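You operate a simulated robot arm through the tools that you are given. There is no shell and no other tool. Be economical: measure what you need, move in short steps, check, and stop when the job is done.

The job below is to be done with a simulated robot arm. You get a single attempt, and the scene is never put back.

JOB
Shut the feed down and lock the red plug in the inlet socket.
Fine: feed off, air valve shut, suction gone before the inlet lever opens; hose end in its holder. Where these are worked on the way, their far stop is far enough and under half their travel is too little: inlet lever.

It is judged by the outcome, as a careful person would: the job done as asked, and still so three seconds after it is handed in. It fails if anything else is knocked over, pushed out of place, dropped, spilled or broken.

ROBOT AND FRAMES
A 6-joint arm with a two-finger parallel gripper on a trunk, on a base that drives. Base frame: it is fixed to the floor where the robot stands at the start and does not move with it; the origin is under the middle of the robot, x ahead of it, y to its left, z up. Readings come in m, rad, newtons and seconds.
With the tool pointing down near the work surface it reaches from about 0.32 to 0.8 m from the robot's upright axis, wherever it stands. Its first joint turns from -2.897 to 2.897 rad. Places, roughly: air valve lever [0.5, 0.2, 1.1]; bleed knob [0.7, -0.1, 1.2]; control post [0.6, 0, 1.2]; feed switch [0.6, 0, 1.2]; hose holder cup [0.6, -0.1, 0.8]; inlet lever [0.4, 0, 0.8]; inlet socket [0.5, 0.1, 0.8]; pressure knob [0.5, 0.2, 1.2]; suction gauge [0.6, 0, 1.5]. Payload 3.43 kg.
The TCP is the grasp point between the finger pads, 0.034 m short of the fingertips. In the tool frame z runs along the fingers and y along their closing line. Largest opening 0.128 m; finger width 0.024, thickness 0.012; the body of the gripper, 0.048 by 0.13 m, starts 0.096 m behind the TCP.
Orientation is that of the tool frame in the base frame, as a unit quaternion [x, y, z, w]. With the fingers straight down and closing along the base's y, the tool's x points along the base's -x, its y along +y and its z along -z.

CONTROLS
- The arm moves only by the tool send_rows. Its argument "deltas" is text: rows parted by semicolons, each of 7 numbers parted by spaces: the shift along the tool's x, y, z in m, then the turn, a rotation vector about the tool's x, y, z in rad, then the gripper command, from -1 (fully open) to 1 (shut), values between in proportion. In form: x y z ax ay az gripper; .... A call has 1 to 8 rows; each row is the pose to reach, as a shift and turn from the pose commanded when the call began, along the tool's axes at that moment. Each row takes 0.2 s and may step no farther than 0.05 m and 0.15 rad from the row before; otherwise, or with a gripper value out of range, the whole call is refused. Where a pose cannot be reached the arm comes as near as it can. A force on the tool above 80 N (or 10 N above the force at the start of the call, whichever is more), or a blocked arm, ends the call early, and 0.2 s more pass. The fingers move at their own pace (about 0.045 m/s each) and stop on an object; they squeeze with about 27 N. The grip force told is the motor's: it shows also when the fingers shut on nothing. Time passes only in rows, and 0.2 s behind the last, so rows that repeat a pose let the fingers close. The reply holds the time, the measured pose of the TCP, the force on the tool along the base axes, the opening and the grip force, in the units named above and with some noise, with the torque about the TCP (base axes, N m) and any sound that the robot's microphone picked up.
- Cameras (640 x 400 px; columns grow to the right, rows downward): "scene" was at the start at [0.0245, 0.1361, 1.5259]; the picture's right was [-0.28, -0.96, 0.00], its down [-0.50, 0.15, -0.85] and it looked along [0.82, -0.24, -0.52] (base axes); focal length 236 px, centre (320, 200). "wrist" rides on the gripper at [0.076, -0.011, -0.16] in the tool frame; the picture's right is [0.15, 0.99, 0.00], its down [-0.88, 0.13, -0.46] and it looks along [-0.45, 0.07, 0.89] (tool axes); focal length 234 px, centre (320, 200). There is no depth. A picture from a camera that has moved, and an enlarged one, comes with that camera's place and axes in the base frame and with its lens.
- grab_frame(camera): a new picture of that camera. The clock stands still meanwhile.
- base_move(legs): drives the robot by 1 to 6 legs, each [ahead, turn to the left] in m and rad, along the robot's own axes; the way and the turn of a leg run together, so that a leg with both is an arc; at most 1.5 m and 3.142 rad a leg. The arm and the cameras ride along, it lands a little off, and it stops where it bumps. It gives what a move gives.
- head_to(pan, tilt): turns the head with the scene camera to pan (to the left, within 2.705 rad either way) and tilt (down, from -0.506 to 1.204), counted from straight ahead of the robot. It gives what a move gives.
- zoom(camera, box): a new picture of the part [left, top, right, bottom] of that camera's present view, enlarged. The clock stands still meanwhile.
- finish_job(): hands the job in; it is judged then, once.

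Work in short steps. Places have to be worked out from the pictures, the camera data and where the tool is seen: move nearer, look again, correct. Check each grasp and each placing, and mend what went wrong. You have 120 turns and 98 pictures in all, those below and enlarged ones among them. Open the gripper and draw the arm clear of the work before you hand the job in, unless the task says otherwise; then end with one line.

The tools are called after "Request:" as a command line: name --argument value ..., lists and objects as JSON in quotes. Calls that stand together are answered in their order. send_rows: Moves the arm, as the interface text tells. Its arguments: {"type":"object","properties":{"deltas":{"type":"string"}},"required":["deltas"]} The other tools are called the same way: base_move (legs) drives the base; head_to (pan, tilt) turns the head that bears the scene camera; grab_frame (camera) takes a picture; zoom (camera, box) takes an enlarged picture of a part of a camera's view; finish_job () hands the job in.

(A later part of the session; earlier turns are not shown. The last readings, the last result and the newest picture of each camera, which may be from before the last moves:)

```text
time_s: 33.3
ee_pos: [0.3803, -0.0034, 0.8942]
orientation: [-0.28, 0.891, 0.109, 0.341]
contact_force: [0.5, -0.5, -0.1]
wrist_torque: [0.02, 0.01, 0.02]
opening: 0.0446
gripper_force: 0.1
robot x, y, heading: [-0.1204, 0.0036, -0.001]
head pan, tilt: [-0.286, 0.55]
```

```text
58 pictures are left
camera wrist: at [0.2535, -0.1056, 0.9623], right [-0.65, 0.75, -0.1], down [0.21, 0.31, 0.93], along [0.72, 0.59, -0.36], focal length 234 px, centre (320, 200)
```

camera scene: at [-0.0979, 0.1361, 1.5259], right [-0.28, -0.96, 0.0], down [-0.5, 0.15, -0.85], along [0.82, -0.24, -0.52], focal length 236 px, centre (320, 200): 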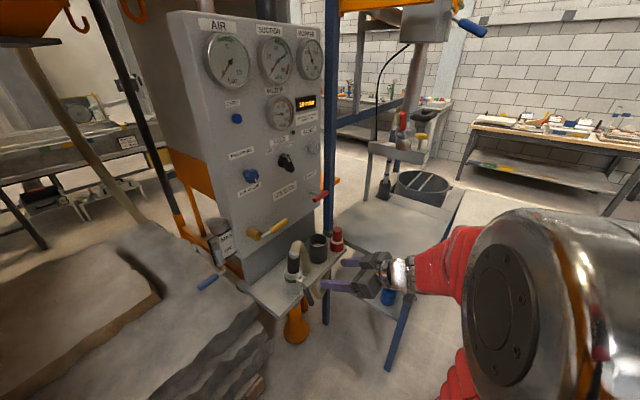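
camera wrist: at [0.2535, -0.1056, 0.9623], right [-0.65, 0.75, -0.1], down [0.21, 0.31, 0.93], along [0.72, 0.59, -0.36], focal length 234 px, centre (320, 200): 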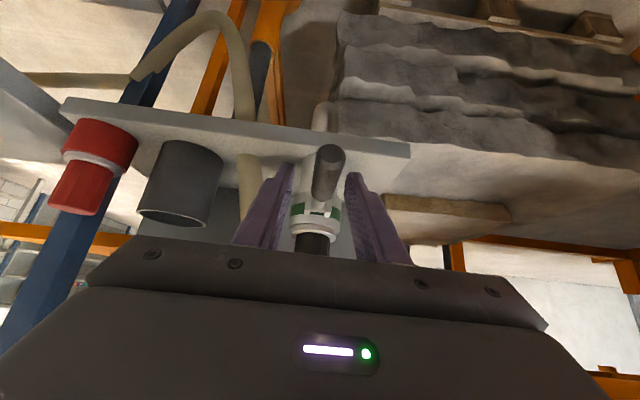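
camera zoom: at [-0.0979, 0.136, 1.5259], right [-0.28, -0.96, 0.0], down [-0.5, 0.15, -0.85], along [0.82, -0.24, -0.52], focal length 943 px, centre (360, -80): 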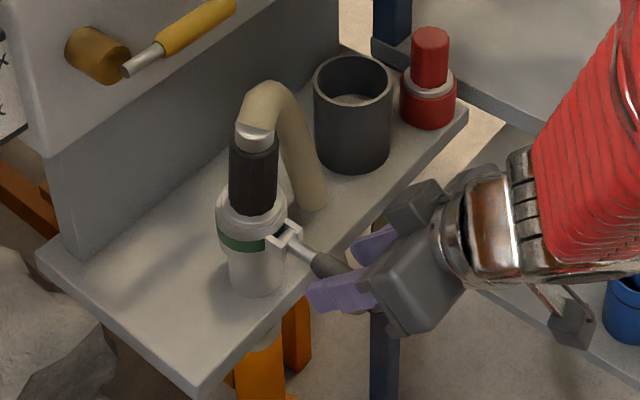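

The lever stays put, about horizontal. I'll move 16 mm forward and re-grip.

Request:
send_rows --deltas "0 0.002 0.008 0 0 0 0.3;0 0.002 0.016 0 0 0 0.3;0 0.002 0.016 0 0 0 1;0 0.002 0.016 0 0 0 1;0 0.002 0.016 0 0 0 1;0 0.002 0.016 0 0 0 1"

Request:
send_rows --deltas "-0.0064 0 -0.0043 0 0.12 0 1;-0.0131 0 -0.0078 0 0.24 0 1;-0.0203 0 -0.0105 0 0.36 0 1;-0.0278 0 -0.0123 0 0.48 0 1;-0.0354 0 -0.0132 0 0.6 0 1"

Request:
zoom --camera "scene" --box '[230, 220, 390, 320]'

```text
time_s: 34.7
ee_pos: [0.3873, 0.0051, 0.881]
orientation: [-0.281, 0.89, 0.11, 0.342]
contact_force: [-8.1, 14.3, 0.7]
wrist_torque: [0.12, -0.04, 1.13]
opening: 0.0205
gripper_force: 45.0
robot x, y, heading: [-0.125, 0.0074, 0.002]
head pan, tilt: [-0.286, 0.55]
```

```text
time_s: 35.9
ee_pos: [0.4007, 0.0147, 0.9111]
orientation: [-0.298, 0.952, 0.023, 0.057]
contact_force: [-10.0, -9.5, -56.9]
wrist_torque: [0.08, -0.22, 0.18]
opening: 0.0206
gripper_force: 44.9
robot x, y, heading: [-0.1172, 0.0037, -0.003]
head pan, tilt: [-0.286, 0.55]
```

```text
4.00 times, centred on (310, 270) of scene
camera zoom: at [-0.0966, 0.1359, 1.5259], right [-0.28, -0.96, 0.0], down [-0.5, 0.15, -0.85], along [0.82, -0.24, -0.52], focal length 943 px, centre (360, -80)
```

zoom: 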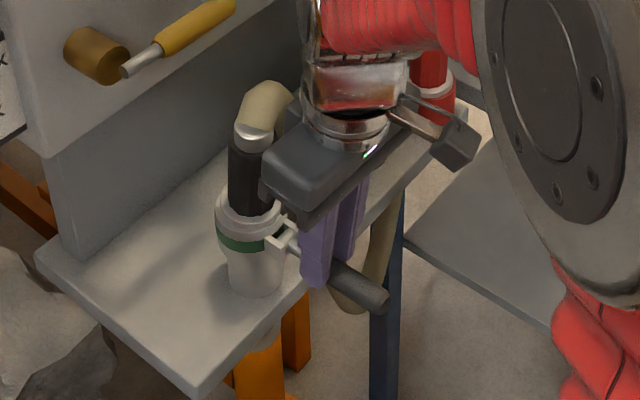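

The lever is exactly horizontal and resists 57 N, so it is at its open stop. I'll let go, lift clear and pitch back to face the hose sleeve.

Request:
send_rows --deltas "0 0 0 0 0 0 0.2;0 0 0 0 0 0 0.2;0.003 0 -0.035 0 0 0 0.2;0.01 0 -0.07 0 0 0 0.2;0.015 0 -0.1 0 -0.1 0 0.2;0.015 0 -0.114 0 -0.25 0 0.2;0.015 0 -0.114 0 -0.4 0 0.2;0.015 0 -0.114 0 -0.55 0 0.2"

Request:
send_rows --deltas "0 0 0 0 -0.15 0 0.2;0 0 0 0 -0.3 0 0.1"

Request:
grab_frame --camera "wrist"

Request:
zoom --camera "scene" --box '[230, 220, 390, 320]'

```text
time_s: 37.7
ee_pos: [0.3784, -0.0012, 1.0273]
orientation: [-0.282, 0.899, 0.102, 0.318]
contact_force: [0.1, 0.6, -0.2]
wrist_torque: [0.02, -0.01, 0.0]
opening: 0.0513
gripper_force: 0.1
robot x, y, heading: [-0.1262, 0.0044, 0.006]
head pan, tilt: [-0.286, 0.55]
```

```text
time_s: 38.3
ee_pos: [0.3792, -0.0033, 1.0278]
orientation: [-0.262, 0.842, 0.142, 0.45]
contact_force: [0.3, -0.4, -0.2]
wrist_torque: [-0.03, -0.02, 0.01]
opening: 0.0575
gripper_force: 0.0
robot x, y, heading: [-0.1238, 0.0029, -0.005]
head pan, tilt: [-0.286, 0.55]
```

```text
56 pictures are left
camera wrist: at [0.2418, -0.1115, 1.0529], right [-0.63, 0.77, -0.12], down [0.02, 0.17, 0.99], along [0.78, 0.62, -0.12], focal length 234 px, centre (320, 200)
```

wrist: 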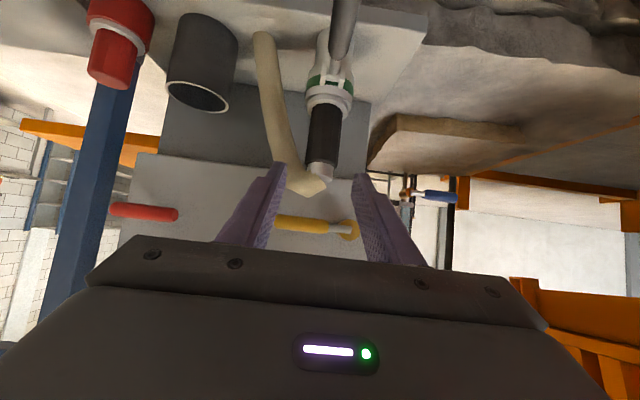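

```text
4.00 times, centred on (310, 270) of scene
camera zoom: at [-0.098, 0.136, 1.5259], right [-0.28, -0.96, 0.0], down [-0.5, 0.15, -0.85], along [0.82, -0.24, -0.52], focal length 943 px, centre (360, -80)
```

zoom: 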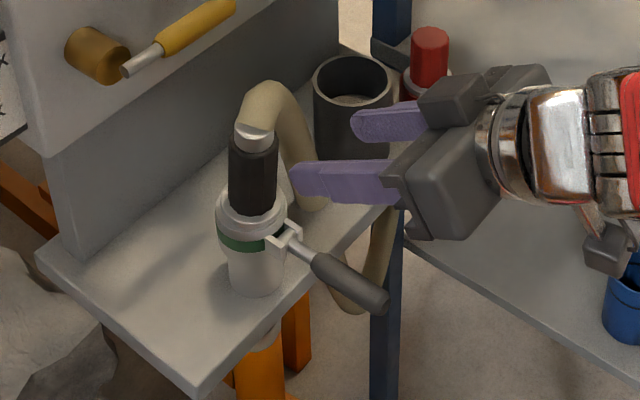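

The hose runs close on the sleeve's right. Approaching along +x (yaw about 0) keeps the right finger clear of it, so I'll move to a standoff with the sleeve axis at (0.470,0.062).

Request:
send_rows --deltas "0 0.0125 0 0.1248 -0.0005 0.0833 0.1;0.001 0.025 0.015 0.2495 -0.001 0.1665 0.1;0.0015 0.038 0.035 0.374 -0.0015 0.25 0.1;0.002 0.0503 0.0534 0.499 -0.002 0.333 0.1;0.002 0.0503 0.0534 0.499 -0.002 0.333 0.1"

Request:
grab_frame --camera "wrist"

Request:
zoom --camera "scene" --box '[230, 220, 390, 320]'

```text
time_s: 39.5
ee_pos: [0.3738, 0.0525, 0.9835]
orientation: [-0.055, 0.898, 0.055, 0.432]
contact_force: [-0.2, 0.4, -0.3]
wrist_torque: [-0.02, -0.02, -0.01]
opening: 0.0576
gripper_force: 0.0
out of reach, approached as far as the arm can: row 4
robot x, y, heading: [-0.1243, 0.0053, -0.002]
head pan, tilt: [-0.286, 0.55]
```

```text
54 pictures are left
camera wrist: at [0.2051, 0.0151, 1.0228], right [-0.23, 0.97, -0.07], down [0.17, 0.11, 0.98], along [0.96, 0.22, -0.19], focal length 234 px, centre (320, 200)
```

wrist: 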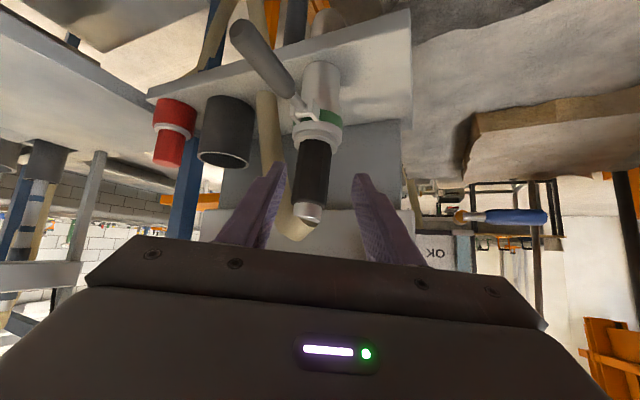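

```text
4.00 times, centred on (310, 270) of scene
camera zoom: at [-0.098, 0.1361, 1.5259], right [-0.28, -0.96, 0.0], down [-0.5, 0.15, -0.85], along [0.82, -0.24, -0.52], focal length 943 px, centre (360, -80)
```

zoom: 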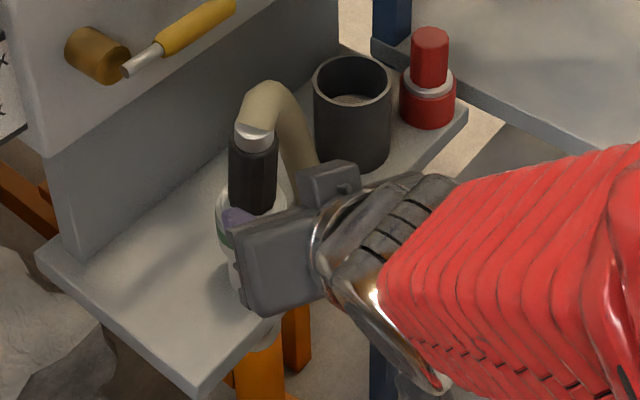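

The sleeve is nearly aligned, with the tool at yaw about 0.19. I'll do the lateral correction first, then advance to the sleeve without closing.

Request:
send_rows --deltas "-0.0247 -0.007 0.01 0 0 0 0.1;-0.0247 -0.008 0.05 0 0 0 0.1;-0.0247 -0.008 0.088 0 0 0 0.1;-0.0247 -0.008 0.088 0 0 0 0.1"

Request:
grab_frame --camera "wrist"

Request:
zoom --camera "scene" --box '[230, 220, 390, 320]'

```text
time_s: 40.5
ee_pos: [0.448, -0.0227, 0.9711]
orientation: [-0.006, 0.882, 0.009, 0.47]
contact_force: [0.6, 0.0, -0.5]
wrist_torque: [-0.01, 0.03, 0.01]
opening: 0.0577
gripper_force: 0.1
out of reach, approached as far as the arm can: row 1, 2, 3, 4
robot x, y, heading: [-0.1218, 0.0022, -0.003]
head pan, tilt: [-0.286, 0.55]
```

```text
52 pictures are left
camera wrist: at [0.2725, -0.0368, 0.9975], right [-0.1, 0.99, -0.11], down [0.11, 0.12, 0.99], along [0.99, 0.09, -0.12], focal length 234 px, centre (320, 200)
```

wrist: 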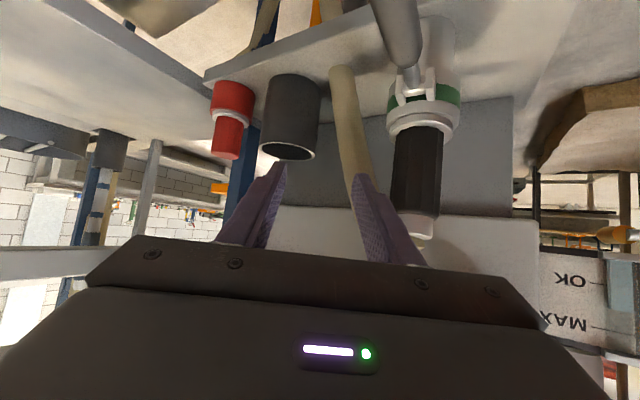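

```text
4.00 times, centred on (310, 270) of scene
camera zoom: at [-0.0979, 0.1361, 1.5259], right [-0.28, -0.96, 0.0], down [-0.5, 0.15, -0.85], along [0.82, -0.24, -0.52], focal length 943 px, centre (360, -80)
```

zoom: 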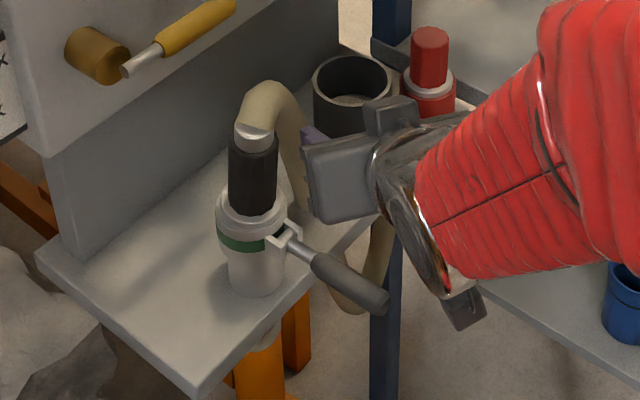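

That pose is beyond the arm's limits, because the base is too close. It drifted sideways without contact. I'll back the base straight away, which also clears the hose.

Request:
base_move --legs '[[-0.15, 0]]'

```text
time_s: 42.1
ee_pos: [0.2969, -0.0212, 0.9717]
orientation: [-0.007, 0.883, 0.009, 0.469]
contact_force: [0.2, -0.4, -0.4]
wrist_torque: [0.01, 0.0, 0.01]
opening: 0.0579
gripper_force: 0.1
robot x, y, heading: [-0.2719, 0.0031, -0.001]
head pan, tilt: [-0.286, 0.55]
```

Request:
send_rows --deltas "-0.018 0.02 0.015 0 0 0 0.1;-0.036 0.04 0.03 0 0 0 0.1;-0.053 0.06 0.045 0 0 0 0.1;-0.071 0.08 0.061 0 0 0 0.1;-0.071 0.08 0.061 0 0 0 0.1"

Request:
grab_frame --camera "wrist"

```text
time_s: 43.3
ee_pos: [0.3845, -0.0027, 0.9902]
orientation: [-0.009, 0.884, 0.014, 0.468]
contact_force: [-0.3, 0.7, 0.0]
wrist_torque: [0.01, -0.03, 0.0]
opening: 0.0575
gripper_force: 0.0
out of reach, approached as far as the arm can: row 1, 2, 3, 4
robot x, y, heading: [-0.2735, 0.0076, -0.001]
head pan, tilt: [-0.286, 0.55]
```

```text
50 pictures are left
camera wrist: at [0.2101, -0.0192, 1.0173], right [-0.11, 0.99, -0.1], down [0.11, 0.12, 0.99], along [0.99, 0.1, -0.12], focal length 234 px, centre (320, 200)
```

wrist: 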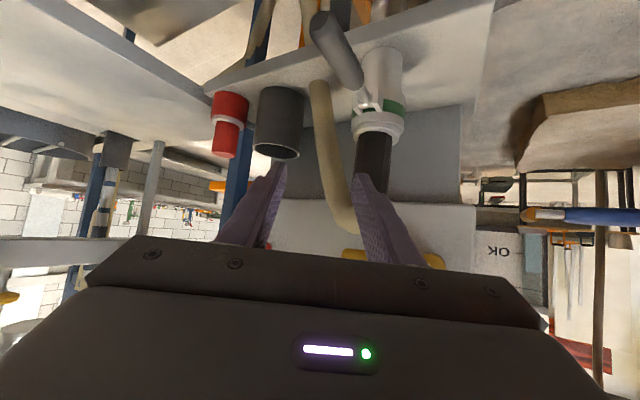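

The arm seems to be near a wrist limit at yaw 0. I'll restore some yaw and see whether it can then move left freely.

Request:
send_rows --deltas "0 0 0 -0.11 0.001 -0.075 0.1;0 0 0 -0.22 0.002 -0.15 0.1;0 0 0 -0.33 0.003 -0.22 0.1"

```text
time_s: 44.1
ee_pos: [0.3863, 0.0614, 0.9964]
orientation: [-0.18, 0.863, 0.104, 0.46]
contact_force: [0.6, 0.4, 0.0]
wrist_torque: [0.01, 0.0, 0.03]
opening: 0.0577
gripper_force: 0.0
robot x, y, heading: [-0.2738, 0.0023, -0.003]
head pan, tilt: [-0.286, 0.55]
```

Good: it now sits at the intended standoff with yaw about 0.43. I'll reduce the yaw to about 0.23 and look.

Request:
send_rows --deltas "0 0 0 0.083 -0.0015 0.055 0.1;0 0 0 0.166 -0.003 0.111 0.1"

Request:
grab_frame --camera "wrist"

```text
time_s: 44.7
ee_pos: [0.3857, 0.0604, 0.9965]
orientation: [-0.093, 0.877, 0.056, 0.468]
contact_force: [-0.1, 0.7, 0.9]
wrist_torque: [-0.03, 0.01, -0.02]
opening: 0.0579
gripper_force: 0.2
robot x, y, heading: [-0.2697, 0.0061, 0.003]
head pan, tilt: [-0.286, 0.55]
```

```text
49 pictures are left
camera wrist: at [0.2186, 0.0119, 1.0236], right [-0.29, 0.95, -0.11], down [0.08, 0.14, 0.99], along [0.95, 0.28, -0.12], focal length 234 px, centre (320, 200)
```

wrist: 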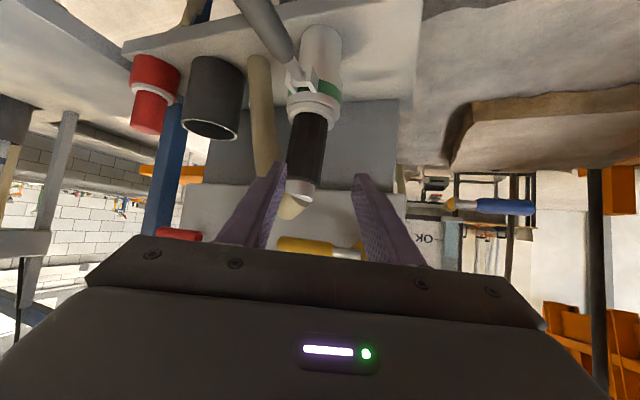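

Request:
send_rows --deltas "0 -0.014 0.005 0 0 0 0.1;0 -0.014 0.03 0 0 0 0.1;0 -0.014 0.055 0 0 0 0.1"

Request:
grab_frame --camera "wrist"

```text
time_s: 45.5
ee_pos: [0.4319, 0.0593, 0.9656]
orientation: [-0.094, 0.877, 0.056, 0.468]
contact_force: [0.0, 0.5, -0.1]
wrist_torque: [-0.01, -0.02, 0.01]
opening: 0.0576
gripper_force: 0.1
robot x, y, heading: [-0.2753, 0.0054, -0.004]
head pan, tilt: [-0.286, 0.55]
```

```text
48 pictures are left
camera wrist: at [0.2643, 0.0095, 0.9926], right [-0.29, 0.95, -0.11], down [0.08, 0.14, 0.99], along [0.95, 0.28, -0.12], focal length 234 px, centre (320, 200)
```

wrist: 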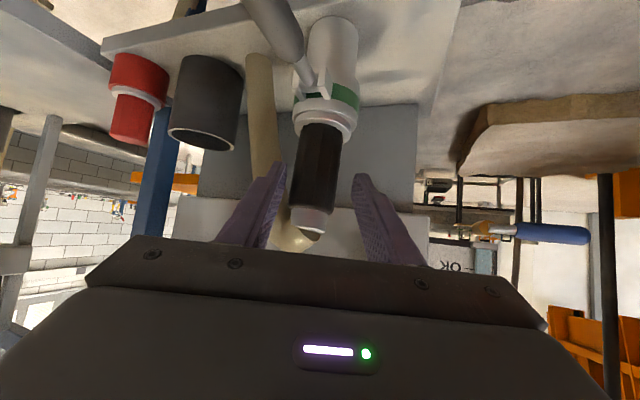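

The sleeve is centred between the fingers. I'll advance 33 mm and close.

Request:
send_rows --deltas "0 0 0.016 0 0 0 0.1;0 0 0.033 0 0 0 0.1;0 0 0.033 0 0 0 0.6;0 0 0.033 0 0 0 1;0 0 0.033 0 0 0 1;0 0 0.033 0 0 0 1"

Request:
grab_frame --camera "wrist"

Request:
zoom --camera "scene" --box '[230, 200, 390, 300]'

```text
time_s: 46.9
ee_pos: [0.4611, 0.0644, 0.9479]
orientation: [-0.093, 0.877, 0.055, 0.468]
contact_force: [2.9, -3.2, 2.1]
wrist_torque: [-0.29, -0.19, -0.01]
opening: 0.0392
gripper_force: 26.7
robot x, y, heading: [-0.2741, 0.0061, -0.002]
head pan, tilt: [-0.286, 0.55]
```

```text
47 pictures are left
camera wrist: at [0.2929, 0.015, 0.9735], right [-0.29, 0.95, -0.11], down [0.08, 0.14, 0.99], along [0.95, 0.28, -0.12], focal length 234 px, centre (320, 200)
```

wrist: 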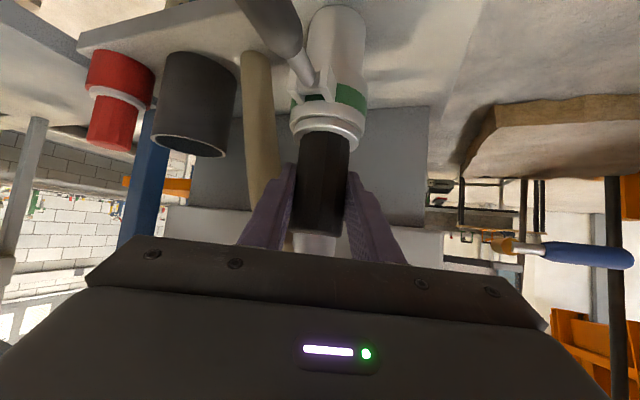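

```text
4.00 times, centred on (310, 250) of scene
camera zoom: at [-0.2474, 0.1363, 1.5259], right [-0.28, -0.96, 0.0], down [-0.5, 0.15, -0.85], along [0.82, -0.24, -0.52], focal length 943 px, centre (360, 0)
```

zoom: 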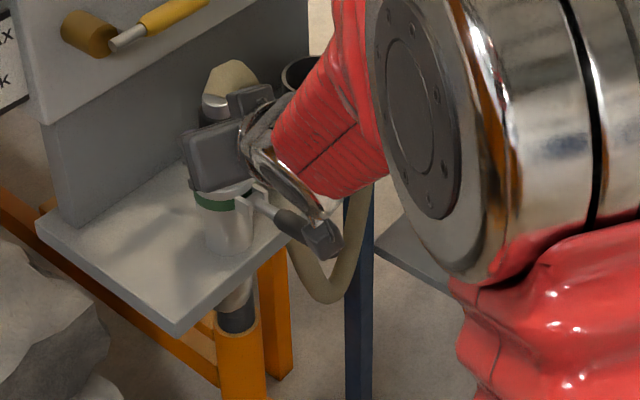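

Gripped at 39 mm width. I'll lift straight up slowly.

Request:
send_rows --deltas "-0.0083 0 -0.0056 0 0 0 1;-0.0166 0 -0.0111 0 0 0 1;-0.0291 0 -0.0194 0 0 0 1;-0.0416 0 -0.0278 0 0 0 1;-0.0582 0 -0.0389 0 0 0 1;-0.0749 0 -0.05 0 0 0 1"

Request:
grab_frame --camera "wrist"

Request:
zoom --camera "scene" --box '[230, 200, 390, 300]'

```text
time_s: 48.3
ee_pos: [0.4606, 0.0619, 1.0382]
orientation: [-0.093, 0.877, 0.056, 0.468]
contact_force: [0.5, -0.4, -3.2]
wrist_torque: [0.02, 0.01, -0.04]
opening: 0.0393
gripper_force: 26.7
robot x, y, heading: [-0.2735, 0.0045, 0.002]
head pan, tilt: [-0.286, 0.55]
```

```text
45 pictures are left
camera wrist: at [0.2929, 0.0134, 1.0644], right [-0.29, 0.95, -0.11], down [0.08, 0.14, 0.99], along [0.95, 0.28, -0.12], focal length 234 px, centre (320, 200)
```

wrist: 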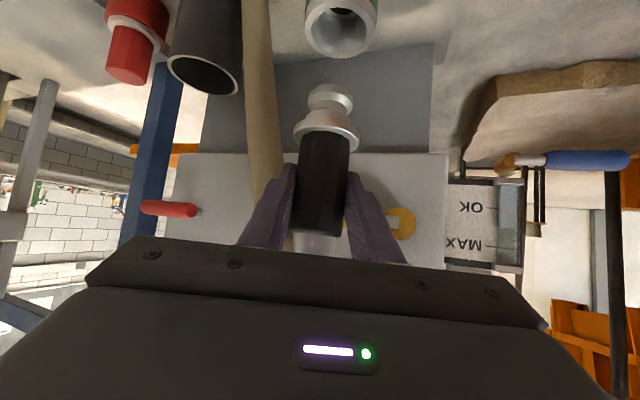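

```text
4.00 times, centred on (310, 250) of scene
camera zoom: at [-0.2473, 0.1364, 1.5259], right [-0.28, -0.96, 0.0], down [-0.5, 0.15, -0.85], along [0.82, -0.24, -0.52], focal length 943 px, centre (360, 0)
```

zoom: 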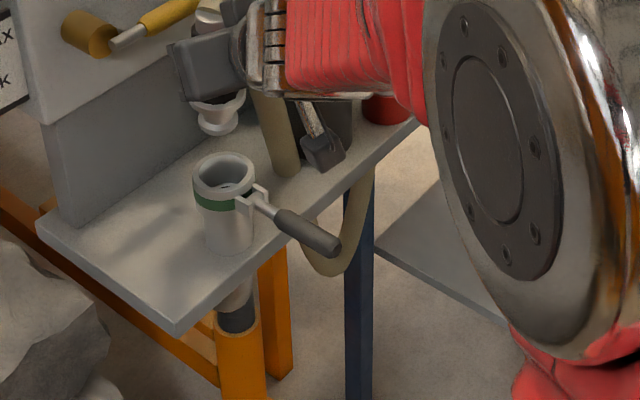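

The hose end is out, a male coupling about 45 mm long below the sleeve. The cup rim is triangulated at (0.606,-0.064,0.885) and the red plug top at about (0.638,-0.158,0.896). I'll carry the hose end over the cup.

Request:
send_rows --deltas "-0.0115 -0.031 0.0173 0 0 0 1;-0.0231 -0.062 0.0346 0 0 0 1;-0.0347 -0.093 0.052 0 0 0 1;-0.0462 -0.124 0.0693 0 0 0 1;-0.0578 -0.1551 0.0866 0 0 0 1;-0.0578 -0.1551 0.0866 0 0 0 1"

Request:
grab_frame --camera "wrist"

Request:
zoom --camera "scene" --box '[230, 200, 390, 300]'

```text
time_s: 49.7
ee_pos: [0.5967, -0.0681, 1.0337]
orientation: [-0.094, 0.877, 0.056, 0.468]
contact_force: [0.4, 0.6, -3.0]
wrist_torque: [-0.03, 0.04, 0.02]
opening: 0.0391
gripper_force: 26.5
robot x, y, heading: [-0.2762, 0.0018, -0.001]
head pan, tilt: [-0.286, 0.55]
```

```text
43 pictures are left
camera wrist: at [0.4289, -0.1163, 1.0597], right [-0.29, 0.95, -0.11], down [0.08, 0.14, 0.99], along [0.95, 0.28, -0.12], focal length 234 px, centre (320, 200)
```

wrist: 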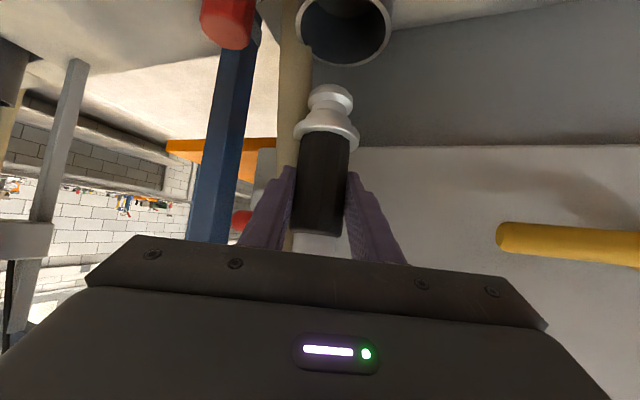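

```text
4.00 times, centred on (310, 250) of scene
camera zoom: at [-0.2472, 0.1364, 1.5259], right [-0.28, -0.96, 0.0], down [-0.5, 0.15, -0.85], along [0.82, -0.24, -0.52], focal length 943 px, centre (360, 0)
```

zoom: 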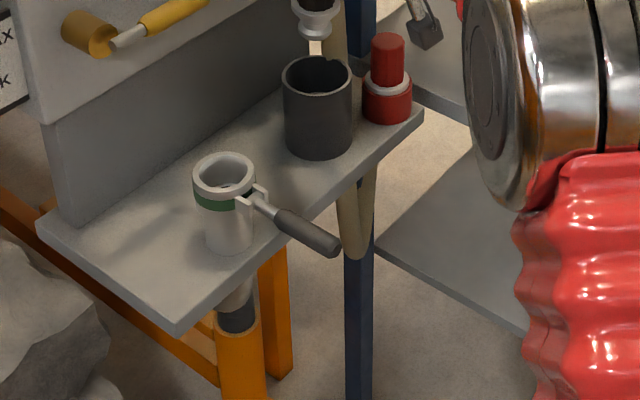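

The nozzle is over the cup mouth. I'll nudge 4 mm left and lower 0.108 m, stopping if there is contact.

Request:
send_rows --deltas "0 0.004 0 0 0 0 1;0.025 0.004 0.0167 0 0 0 1;0.0458 0.004 0.0305 0 0 0 1;0.0624 0.004 0.0416 0 0 0 1;0.0765 0.004 0.051 0 0 0 1;0.0899 0.004 0.0599 0 0 0 1"

Request:
grab_frame --camera "wrist"

Request:
zoom --camera "scene" --box '[230, 200, 390, 300]'

```text
time_s: 51.1
ee_pos: [0.5945, -0.0607, 0.9328]
orientation: [-0.094, 0.876, 0.056, 0.47]
contact_force: [-3.6, 2.1, 14.1]
wrist_torque: [-0.02, 0.35, -0.05]
opening: 0.0392
gripper_force: 27.0
robot x, y, heading: [-0.2744, 0.0007, -0.002]
head pan, tilt: [-0.286, 0.55]
```

```text
41 pictures are left
camera wrist: at [0.4266, -0.1095, 0.9576], right [-0.29, 0.95, -0.11], down [0.08, 0.14, 0.99], along [0.95, 0.28, -0.11], focal length 234 px, centre (320, 200)
```

wrist: 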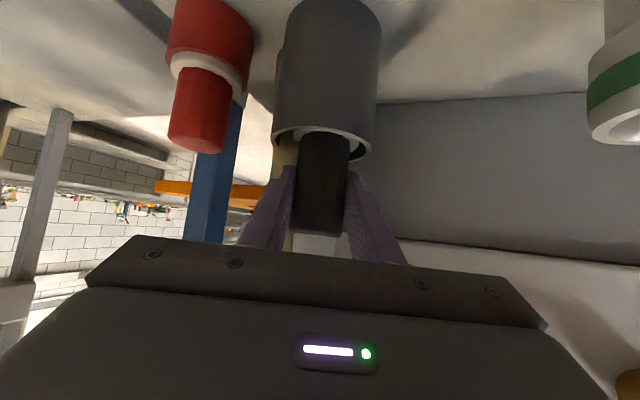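

```text
4.00 times, centred on (310, 250) of scene
camera zoom: at [-0.2481, 0.1364, 1.5259], right [-0.28, -0.96, 0.0], down [-0.5, 0.15, -0.85], along [0.82, -0.24, -0.52], focal length 943 px, centre (360, 0)
```

zoom: 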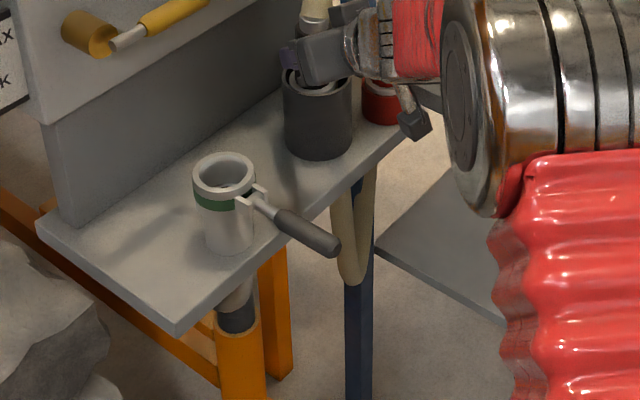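

Contact of about 17 N: the hose end has bottomed in the cup with the flange inside the rim. I'll release and withdraw.

Request:
send_rows --deltas "0 0 0 0 0 0 0.1;0 0 0 0 0 0 0.1;0 0 0 0 0 0 0.1;0 0 -0.03 0 0 0 0.1;0 0 -0.07 0 0 0 0.1;0 0 -0.11 0 0 0 0.1;0 0 -0.14 0 0 0 0.1"

Request:
grab_frame --camera "wrist"

Request:
zoom --camera "scene" --box '[230, 200, 390, 300]'

```text
time_s: 52.7
ee_pos: [0.4807, -0.0879, 1.0057]
orientation: [-0.093, 0.877, 0.056, 0.468]
contact_force: [0.1, 0.6, -0.1]
wrist_torque: [0.0, -0.06, -0.02]
opening: 0.0574
gripper_force: 0.0
robot x, y, heading: [-0.2728, 0.0055, -0.0]
head pan, tilt: [-0.286, 0.55]
```

```text
39 pictures are left
camera wrist: at [0.3127, -0.1366, 1.0306], right [-0.29, 0.95, -0.11], down [0.08, 0.14, 0.99], along [0.95, 0.28, -0.12], focal length 234 px, centre (320, 200)
```

wrist: 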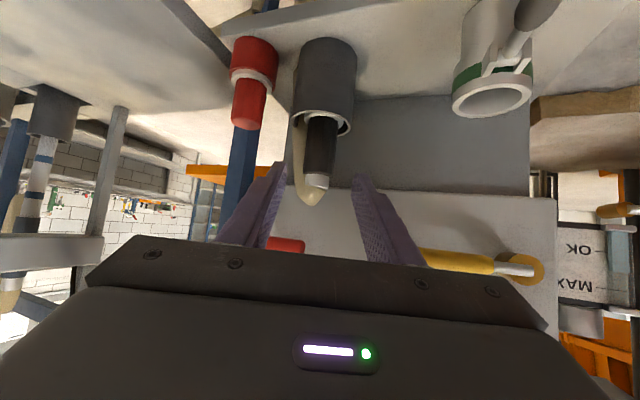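

```text
4.00 times, centred on (310, 250) of scene
camera zoom: at [-0.2472, 0.1363, 1.5259], right [-0.28, -0.96, 0.0], down [-0.5, 0.15, -0.85], along [0.82, -0.24, -0.52], focal length 943 px, centre (360, 0)
```

zoom: 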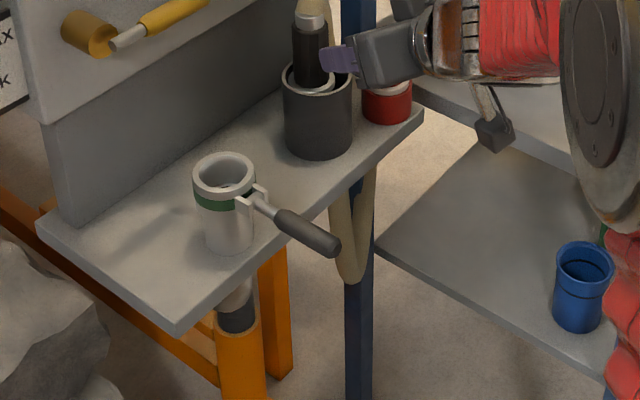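

The hose end stands upright in the cup. Next I'll move the arm to the right, clear of the hose, and drive forward 0.08 m for reach to the plug.

Request:
send_rows --deltas "0.0106 -0.0286 -0.0064 0 0 0 0.1;0.0212 -0.0571 -0.0129 0 0 0 0.1;0.0318 -0.0857 -0.0193 0 0 0 0.1"

Request:
base_move --legs '[[0.08, 0]]'

Request:
grab_frame --camera "wrist"

Request:
grab_frame --camera "scene"

```text
time_s: 53.5
ee_pos: [0.467, -0.1785, 0.9879]
orientation: [-0.094, 0.877, 0.056, 0.467]
contact_force: [-0.5, -0.1, -0.1]
wrist_torque: [-0.02, 0.01, 0.02]
opening: 0.0576
gripper_force: 0.1
robot x, y, heading: [-0.2764, 0.0042, 0.003]
head pan, tilt: [-0.286, 0.55]
```

```text
time_s: 54.7
ee_pos: [0.5472, -0.1777, 0.9886]
orientation: [-0.094, 0.877, 0.057, 0.467]
contact_force: [-0.2, 0.8, -0.1]
wrist_torque: [0.05, 0.02, -0.02]
opening: 0.0575
gripper_force: 0.2
robot x, y, heading: [-0.1947, 0.0058, -0.002]
head pan, tilt: [-0.286, 0.55]
```

```text
37 pictures are left
camera wrist: at [0.3791, -0.2272, 1.0147], right [-0.29, 0.95, -0.11], down [0.08, 0.14, 0.99], along [0.95, 0.28, -0.12], focal length 234 px, centre (320, 200)
```

wrist: 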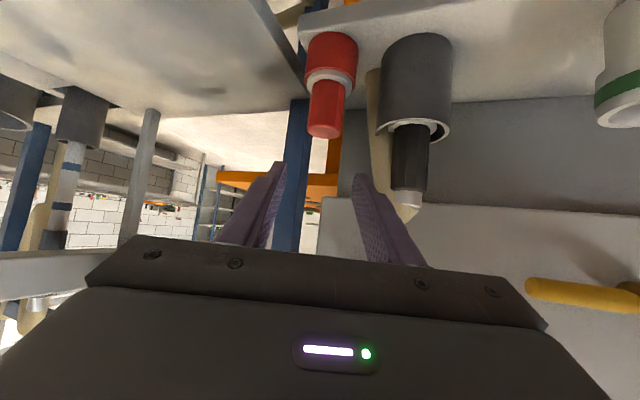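

```text
36 pictures are left
camera scene: at [-0.1666, 0.1363, 1.5259], right [-0.28, -0.96, 0.0], down [-0.5, 0.15, -0.85], along [0.82, -0.24, -0.52], focal length 236 px, centre (320, 200)
```

scene: 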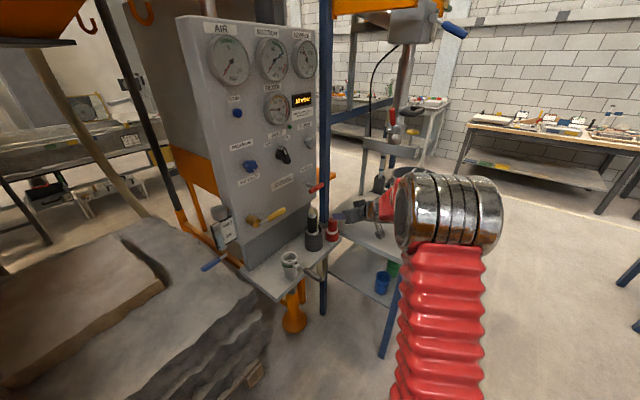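

The filter gauge and display look different from before, so I'll zoom in on them.

Request:
zoom --camera "scene" --box '[200, 20, 340, 140]'

```text
3.33 times, centred on (270, 80) of scene
camera zoom: at [-0.1666, 0.1363, 1.5259], right [-0.28, -0.96, 0.0], down [-0.5, 0.15, -0.85], along [0.82, -0.24, -0.52], focal length 786 px, centre (487, 600)
```

zoom: 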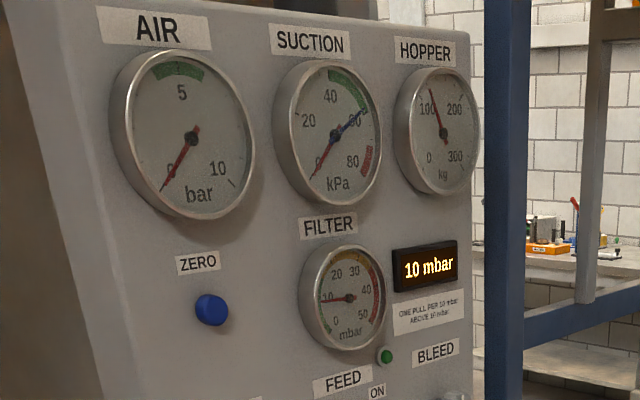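

The readings are unchanged (10 mbar, suction 0). The plug handle axis is confirmed at about (0.638,-0.157), z 0.843 to 0.897. I'll approach it and pause just short.

Request:
send_rows --deltas "0.015 0 0.025 0 0 0 0;0.036 0 0.05 0 0 0 0;0.036 0 0.085 0 0 0 0"

Request:
grab_frame --camera "wrist"

```text
time_s: 55.5
ee_pos: [0.5966, -0.1672, 0.9141]
orientation: [-0.093, 0.877, 0.056, 0.467]
contact_force: [-0.6, -0.1, 0.6]
wrist_torque: [0.01, 0.01, 0.0]
opening: 0.0641
gripper_force: 0.1
robot x, y, heading: [-0.1915, 0.0051, 0.0]
head pan, tilt: [-0.286, 0.55]
```

```text
34 pictures are left
camera wrist: at [0.4292, -0.2158, 0.9407], right [-0.29, 0.95, -0.11], down [0.08, 0.14, 0.99], along [0.95, 0.28, -0.12], focal length 234 px, centre (320, 200)
```

wrist: 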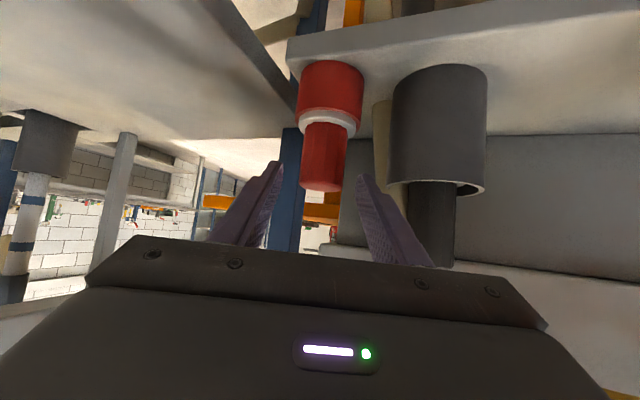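

The handle is about 4 mm to the left of the tool axis. I'll correct that, advance 39 mm and grip.

Request:
send_rows --deltas "0 0.004 0.01 0 0 0 0;0 0.004 0.039 0 0 0 0;0 0.004 0.039 0 0 0 0.5;0 0.004 0.039 0 0 0 1;0 0.004 0.039 0 0 0 1;0 0.004 0.039 0 0 0 1"

Request:
grab_frame --camera "wrist"

```text
time_s: 56.9
ee_pos: [0.6268, -0.1553, 0.8919]
orientation: [-0.093, 0.877, 0.055, 0.468]
contact_force: [1.2, -3.8, 2.8]
wrist_torque: [-0.41, -0.15, -0.02]
opening: 0.0392
gripper_force: 27.2
robot x, y, heading: [-0.1947, 0.0045, 0.005]
head pan, tilt: [-0.286, 0.55]
```

```text
33 pictures are left
camera wrist: at [0.4586, -0.204, 0.9172], right [-0.29, 0.95, -0.11], down [0.08, 0.14, 0.99], along [0.95, 0.28, -0.12], focal length 234 px, centre (320, 200)
```

wrist: 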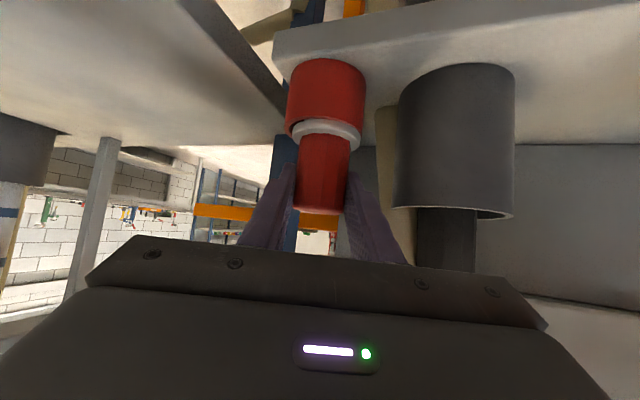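

The plug is gripped, at the same width as the sleeve. I'll lift it straight up 0.13 m.

Request:
send_rows --deltas "-0.0125 0 -0.0083 0 0 0 1;-0.0291 0 -0.0194 0 0 0 1;-0.05 0 -0.0333 0 0 0 1;-0.0749 0 -0.05 0 0 0 1;-0.1 0 -0.0667 0 0 0 1;-0.108 0 -0.0722 0 0 0 1"

Request:
grab_frame --camera "wrist"

```text
time_s: 58.3
ee_pos: [0.6275, -0.1584, 1.0199]
orientation: [-0.094, 0.877, 0.056, 0.468]
contact_force: [0.6, 0.3, -0.3]
wrist_torque: [-0.03, 0.01, -0.01]
opening: 0.0
gripper_force: 27.1
robot x, y, heading: [-0.1908, 0.0035, 0.004]
head pan, tilt: [-0.286, 0.55]
```

```text
32 pictures are left
camera wrist: at [0.4596, -0.2068, 1.0461], right [-0.29, 0.95, -0.11], down [0.08, 0.14, 0.99], along [0.95, 0.28, -0.12], focal length 234 px, centre (320, 200)
```

wrist: 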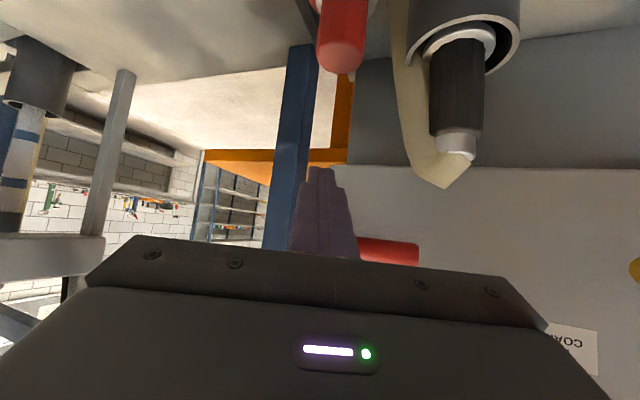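

The plug slipped out of the fingers. I'll check whether it is still seated and how it's retained.

Request:
zoom --camera "wrist" --box '[260, 0, 420, 100]'

Request:
zoom --camera "scene" --box '[270, 190, 370, 290]'

```text
4.00 times, centred on (340, 50) of wrist
camera zoom: at [0.4596, -0.2068, 1.0461], right [-0.29, 0.95, -0.11], down [0.08, 0.14, 0.99], along [0.95, 0.28, -0.12], focal length 937 px, centre (240, 800)
```

zoom: 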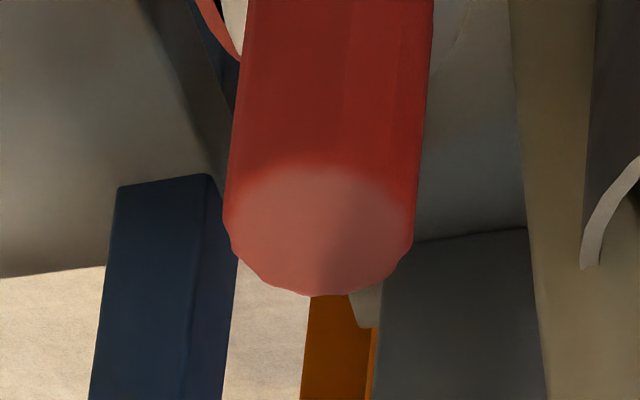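

```text
4.00 times, centred on (320, 240) of scene
camera zoom: at [-0.1665, 0.1363, 1.5259], right [-0.28, -0.96, 0.0], down [-0.5, 0.15, -0.85], along [0.82, -0.24, -0.52], focal length 943 px, centre (320, 40)
```

zoom: 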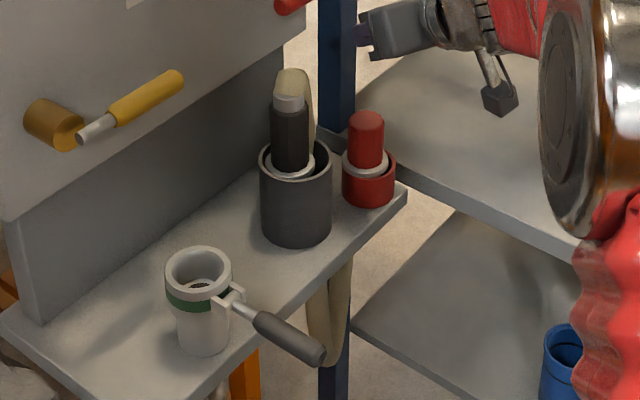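

The plug is still seated, so the fingers slid up its handle. I'll go back around and grip deeper and lower.

Request:
send_rows --deltas "0 0 -0.03 0 0 0 0;0.04 0 -0.03 0 0 0 0;0.08 0 -0.03 0 0 0 0;0.1118 0 0 0 0 0 0;0.1118 0 0.04 0 0 0 0;0.1118 0 0.065 0 0 0 0;0.1118 0 0.0848 0 0 0 0;0.1118 0 0.0848 0 0 0 0"

Request:
grab_frame --camera "wrist"

```text
time_s: 60.1
ee_pos: [0.6373, -0.1535, 0.8803]
orientation: [-0.093, 0.877, 0.056, 0.468]
contact_force: [0.0, -0.6, 0.0]
wrist_torque: [0.01, 0.02, 0.04]
opening: 0.064
gripper_force: 0.1
robot x, y, heading: [-0.1904, 0.0022, -0.001]
head pan, tilt: [-0.286, 0.55]
```

```text
29 pictures are left
camera wrist: at [0.4687, -0.2022, 0.9075], right [-0.29, 0.95, -0.11], down [0.08, 0.14, 0.99], along [0.95, 0.28, -0.12], focal length 234 px, centre (320, 200)
```

wrist: 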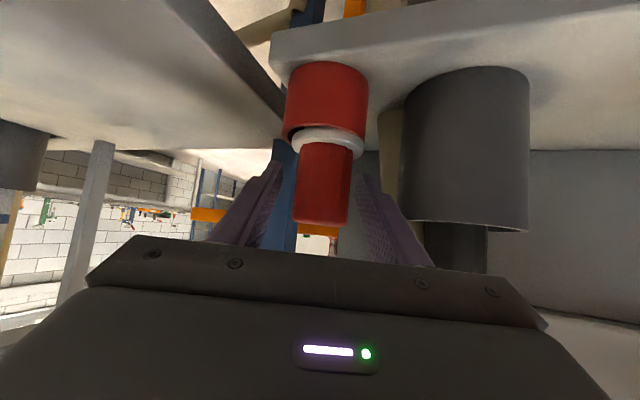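

The handle is now at mid-pad, so I'll close and lift a little, slowly.

Request:
send_rows --deltas "0 0.002 0 0 0 0 0.5;0 0.002 0 0 0 0 1;0 0.002 0 0 0 0 1;0 0.002 0 0 0 0 1;0 0.002 0 0 0 0 1;-0.0042 0.002 -0.0028 0 0 0 1;-0.0083 0.002 -0.0056 0 0 0 1"

Request:
grab_frame --camera "wrist"

```text
time_s: 61.7
ee_pos: [0.6377, -0.1513, 0.8908]
orientation: [-0.092, 0.878, 0.055, 0.467]
contact_force: [-1.2, -1.7, -4.5]
wrist_torque: [-0.12, 0.12, 0.0]
opening: 0.0393
gripper_force: 26.9
robot x, y, heading: [-0.1893, 0.0059, -0.0]
head pan, tilt: [-0.286, 0.55]
```

```text
28 pictures are left
camera wrist: at [0.4681, -0.2, 0.9161], right [-0.29, 0.95, -0.11], down [0.08, 0.14, 0.99], along [0.95, 0.28, -0.12], focal length 234 px, centre (320, 200)
```

wrist: 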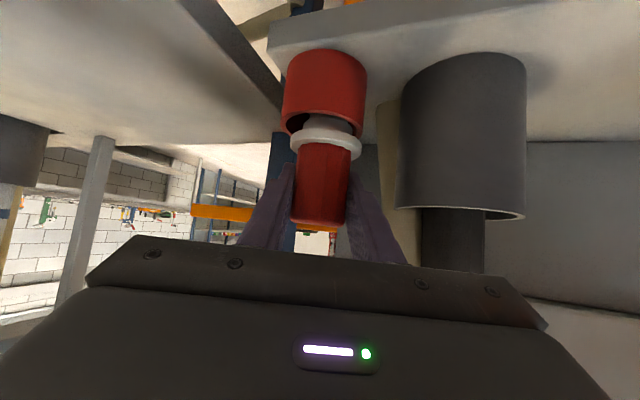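

The plug is coming up out of its base with the grip holding. I'll keep lifting.

Request:
send_rows --deltas "-0.0125 0 -0.0083 0 0 0 1;-0.0291 0 -0.0194 0 0 0 1;-0.0458 0 -0.0305 0 0 0 1;-0.0624 0 -0.0416 0 0 0 1;-0.0791 0 -0.0527 0 0 0 1;-0.0957 0 -0.0638 0 0 0 1"

Request:
grab_frame --camera "wrist"

```text
time_s: 63.1
ee_pos: [0.6359, -0.155, 1.0051]
orientation: [-0.093, 0.877, 0.056, 0.468]
contact_force: [-0.9, -0.3, -1.8]
wrist_torque: [0.01, -0.01, 0.0]
opening: 0.0394
gripper_force: 27.1
robot x, y, heading: [-0.1945, 0.0054, -0.001]
head pan, tilt: [-0.286, 0.55]
```

```text
27 pictures are left
camera wrist: at [0.4678, -0.2022, 1.0312], right [-0.29, 0.95, -0.11], down [0.08, 0.14, 0.99], along [0.95, 0.28, -0.12], focal length 234 px, centre (320, 200)
```

wrist: 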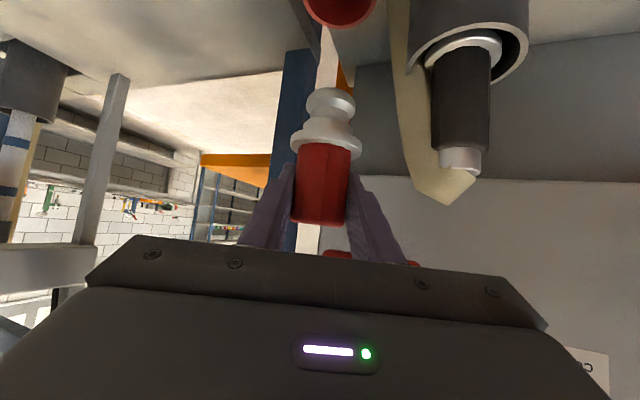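

The plug is in hand. Compared with the hose end it sits about 10 mm closer in, so the socket target TCP is about (0.471,0.065). I'll go outward first to pass clear of the hose.

Request:
send_rows --deltas "0.017 0.0132 -0.0309 0 0 0 1;0.034 0.0264 -0.0618 0 0 0 1;0.051 0.0395 -0.0927 0 0 0 1;0.068 0.0527 -0.1236 0 0 0 1;0.085 0.0659 -0.1545 0 0 0 1"

```text
time_s: 64.3
ee_pos: [0.4481, -0.1262, 1.0223]
orientation: [-0.094, 0.877, 0.056, 0.468]
contact_force: [0.1, 0.9, -2.6]
wrist_torque: [0.04, 0.01, 0.04]
opening: 0.0393
gripper_force: 27.3
robot x, y, heading: [-0.1918, 0.0033, 0.0]
head pan, tilt: [-0.286, 0.55]
```

Request:
send_rows --deltas "-0.0077 0.0363 0.0104 0 0 0 1;-0.0154 0.0725 0.0208 0 0 0 1;-0.023 0.1088 0.0311 0 0 0 1;-0.0307 0.145 0.0415 0 0 0 1;-0.0384 0.1813 0.0519 0 0 0 1;-0.0384 0.1813 0.0519 0 0 0 1"

Request:
grab_frame --camera "wrist"

Request:
zoom --camera "scene" --box '[230, 200, 390, 300]'

```text
time_s: 65.7
ee_pos: [0.4722, 0.0662, 1.0234]
orientation: [-0.093, 0.877, 0.056, 0.468]
contact_force: [-0.1, 0.3, -2.1]
wrist_torque: [0.01, -0.02, -0.02]
opening: 0.0394
gripper_force: 26.6
robot x, y, heading: [-0.1936, 0.0031, 0.005]
head pan, tilt: [-0.286, 0.55]
```

```text
26 pictures are left
camera wrist: at [0.3044, 0.0172, 1.0495], right [-0.29, 0.95, -0.11], down [0.08, 0.14, 0.99], along [0.95, 0.28, -0.12], focal length 234 px, centre (320, 200)
```

wrist: 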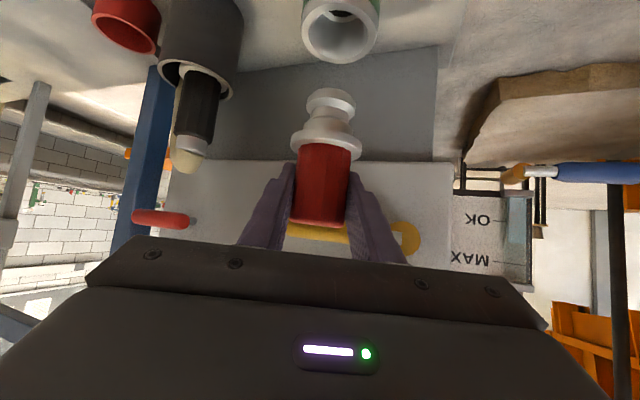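

```text
4.00 times, centred on (310, 250) of scene
camera zoom: at [-0.1667, 0.1363, 1.5259], right [-0.28, -0.96, 0.0], down [-0.5, 0.15, -0.85], along [0.82, -0.24, -0.52], focal length 943 px, centre (360, 0)
```

zoom: 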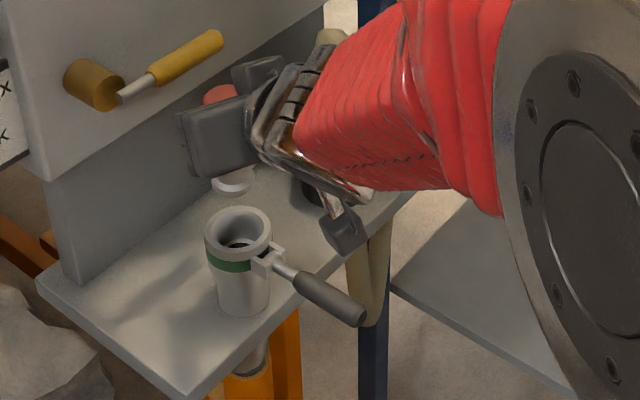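

The alignment agrees with the hose-end reference. I'll lower until the nozzle is just at the socket mouth and check.

Request:
send_rows --deltas "0.0166 0 0.0111 0 0 0 1;0.0291 0 0.0194 0 0 0 1;0.0391 0 0.0261 0 0 0 1;0.0391 0 0.0261 0 0 0 1"

Request:
zoom --camera "wrist" --box '[240, 0, 440, 125]'

Request:
zoom --camera "scene" --box '[250, 210, 350, 290]'

```text
time_s: 66.7
ee_pos: [0.4714, 0.0644, 0.9792]
orientation: [-0.093, 0.877, 0.056, 0.468]
contact_force: [0.3, -0.2, -2.3]
wrist_torque: [0.02, -0.02, -0.01]
opening: 0.0391
gripper_force: 27.2
robot x, y, heading: [-0.1928, 0.0029, 0.0]
head pan, tilt: [-0.286, 0.55]
```

```text
3.20 times, centred on (340, 62) of wrist
camera zoom: at [0.3041, 0.0162, 1.0052], right [-0.29, 0.95, -0.11], down [0.08, 0.14, 0.99], along [0.95, 0.28, -0.12], focal length 749 px, centre (256, 640)
```

zoom: 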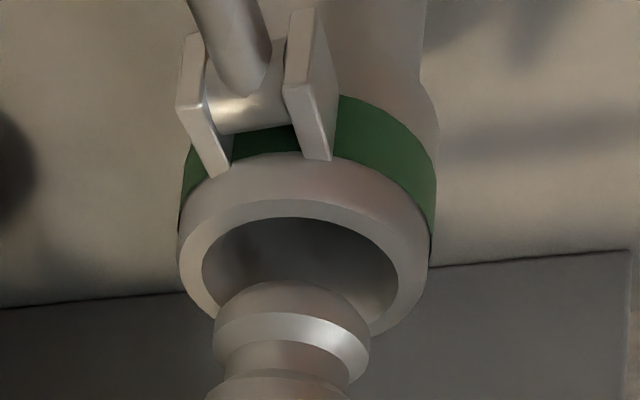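

```text
5.00 times, centred on (300, 250) of scene
camera zoom: at [-0.1666, 0.1363, 1.5259], right [-0.28, -0.96, 0.0], down [-0.5, 0.15, -0.85], along [0.82, -0.24, -0.52], focal length 1179 px, centre (420, -50)
```

zoom: 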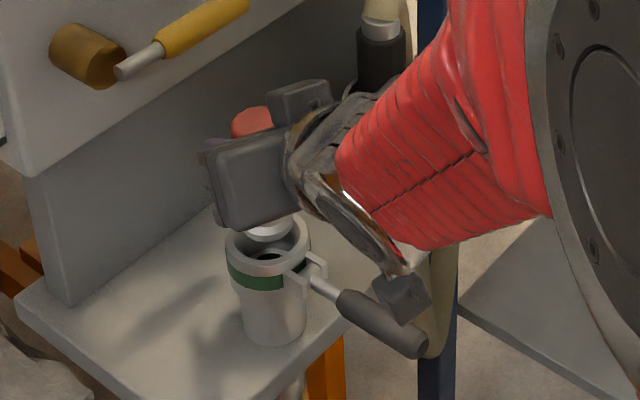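

The nozzle is centred over the mouth, so I'll insert gently.

Request:
send_rows --deltas "0.0083 0 0.0056 0 0 0 1;0.0166 0 0.0111 0 0 0 1;0.0233 0 0.0155 0 0 0 1;0.0283 0 0.0189 0 0 0 1"

Request:
grab_frame --camera "wrist"

```text
time_s: 67.7
ee_pos: [0.4728, 0.0656, 0.9464]
orientation: [-0.094, 0.876, 0.058, 0.469]
contact_force: [8.5, 4.7, 2.8]
wrist_torque: [0.22, -0.37, -0.08]
opening: 0.0394
gripper_force: 27.1
robot x, y, heading: [-0.1918, 0.0053, -0.002]
head pan, tilt: [-0.286, 0.55]
```

```text
22 pictures are left
camera wrist: at [0.3044, 0.0166, 0.972], right [-0.29, 0.95, -0.11], down [0.08, 0.14, 0.99], along [0.95, 0.28, -0.12], focal length 234 px, centre (320, 200)
```

wrist: 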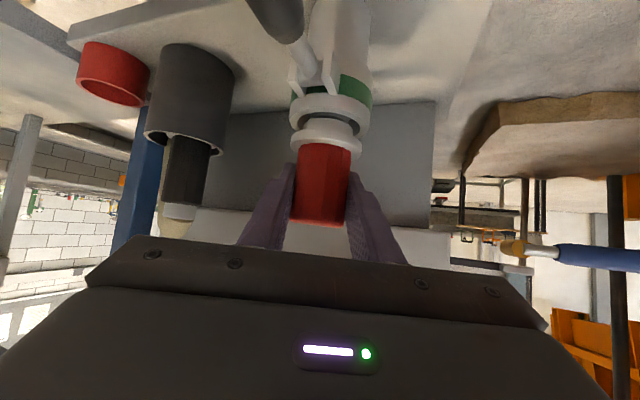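

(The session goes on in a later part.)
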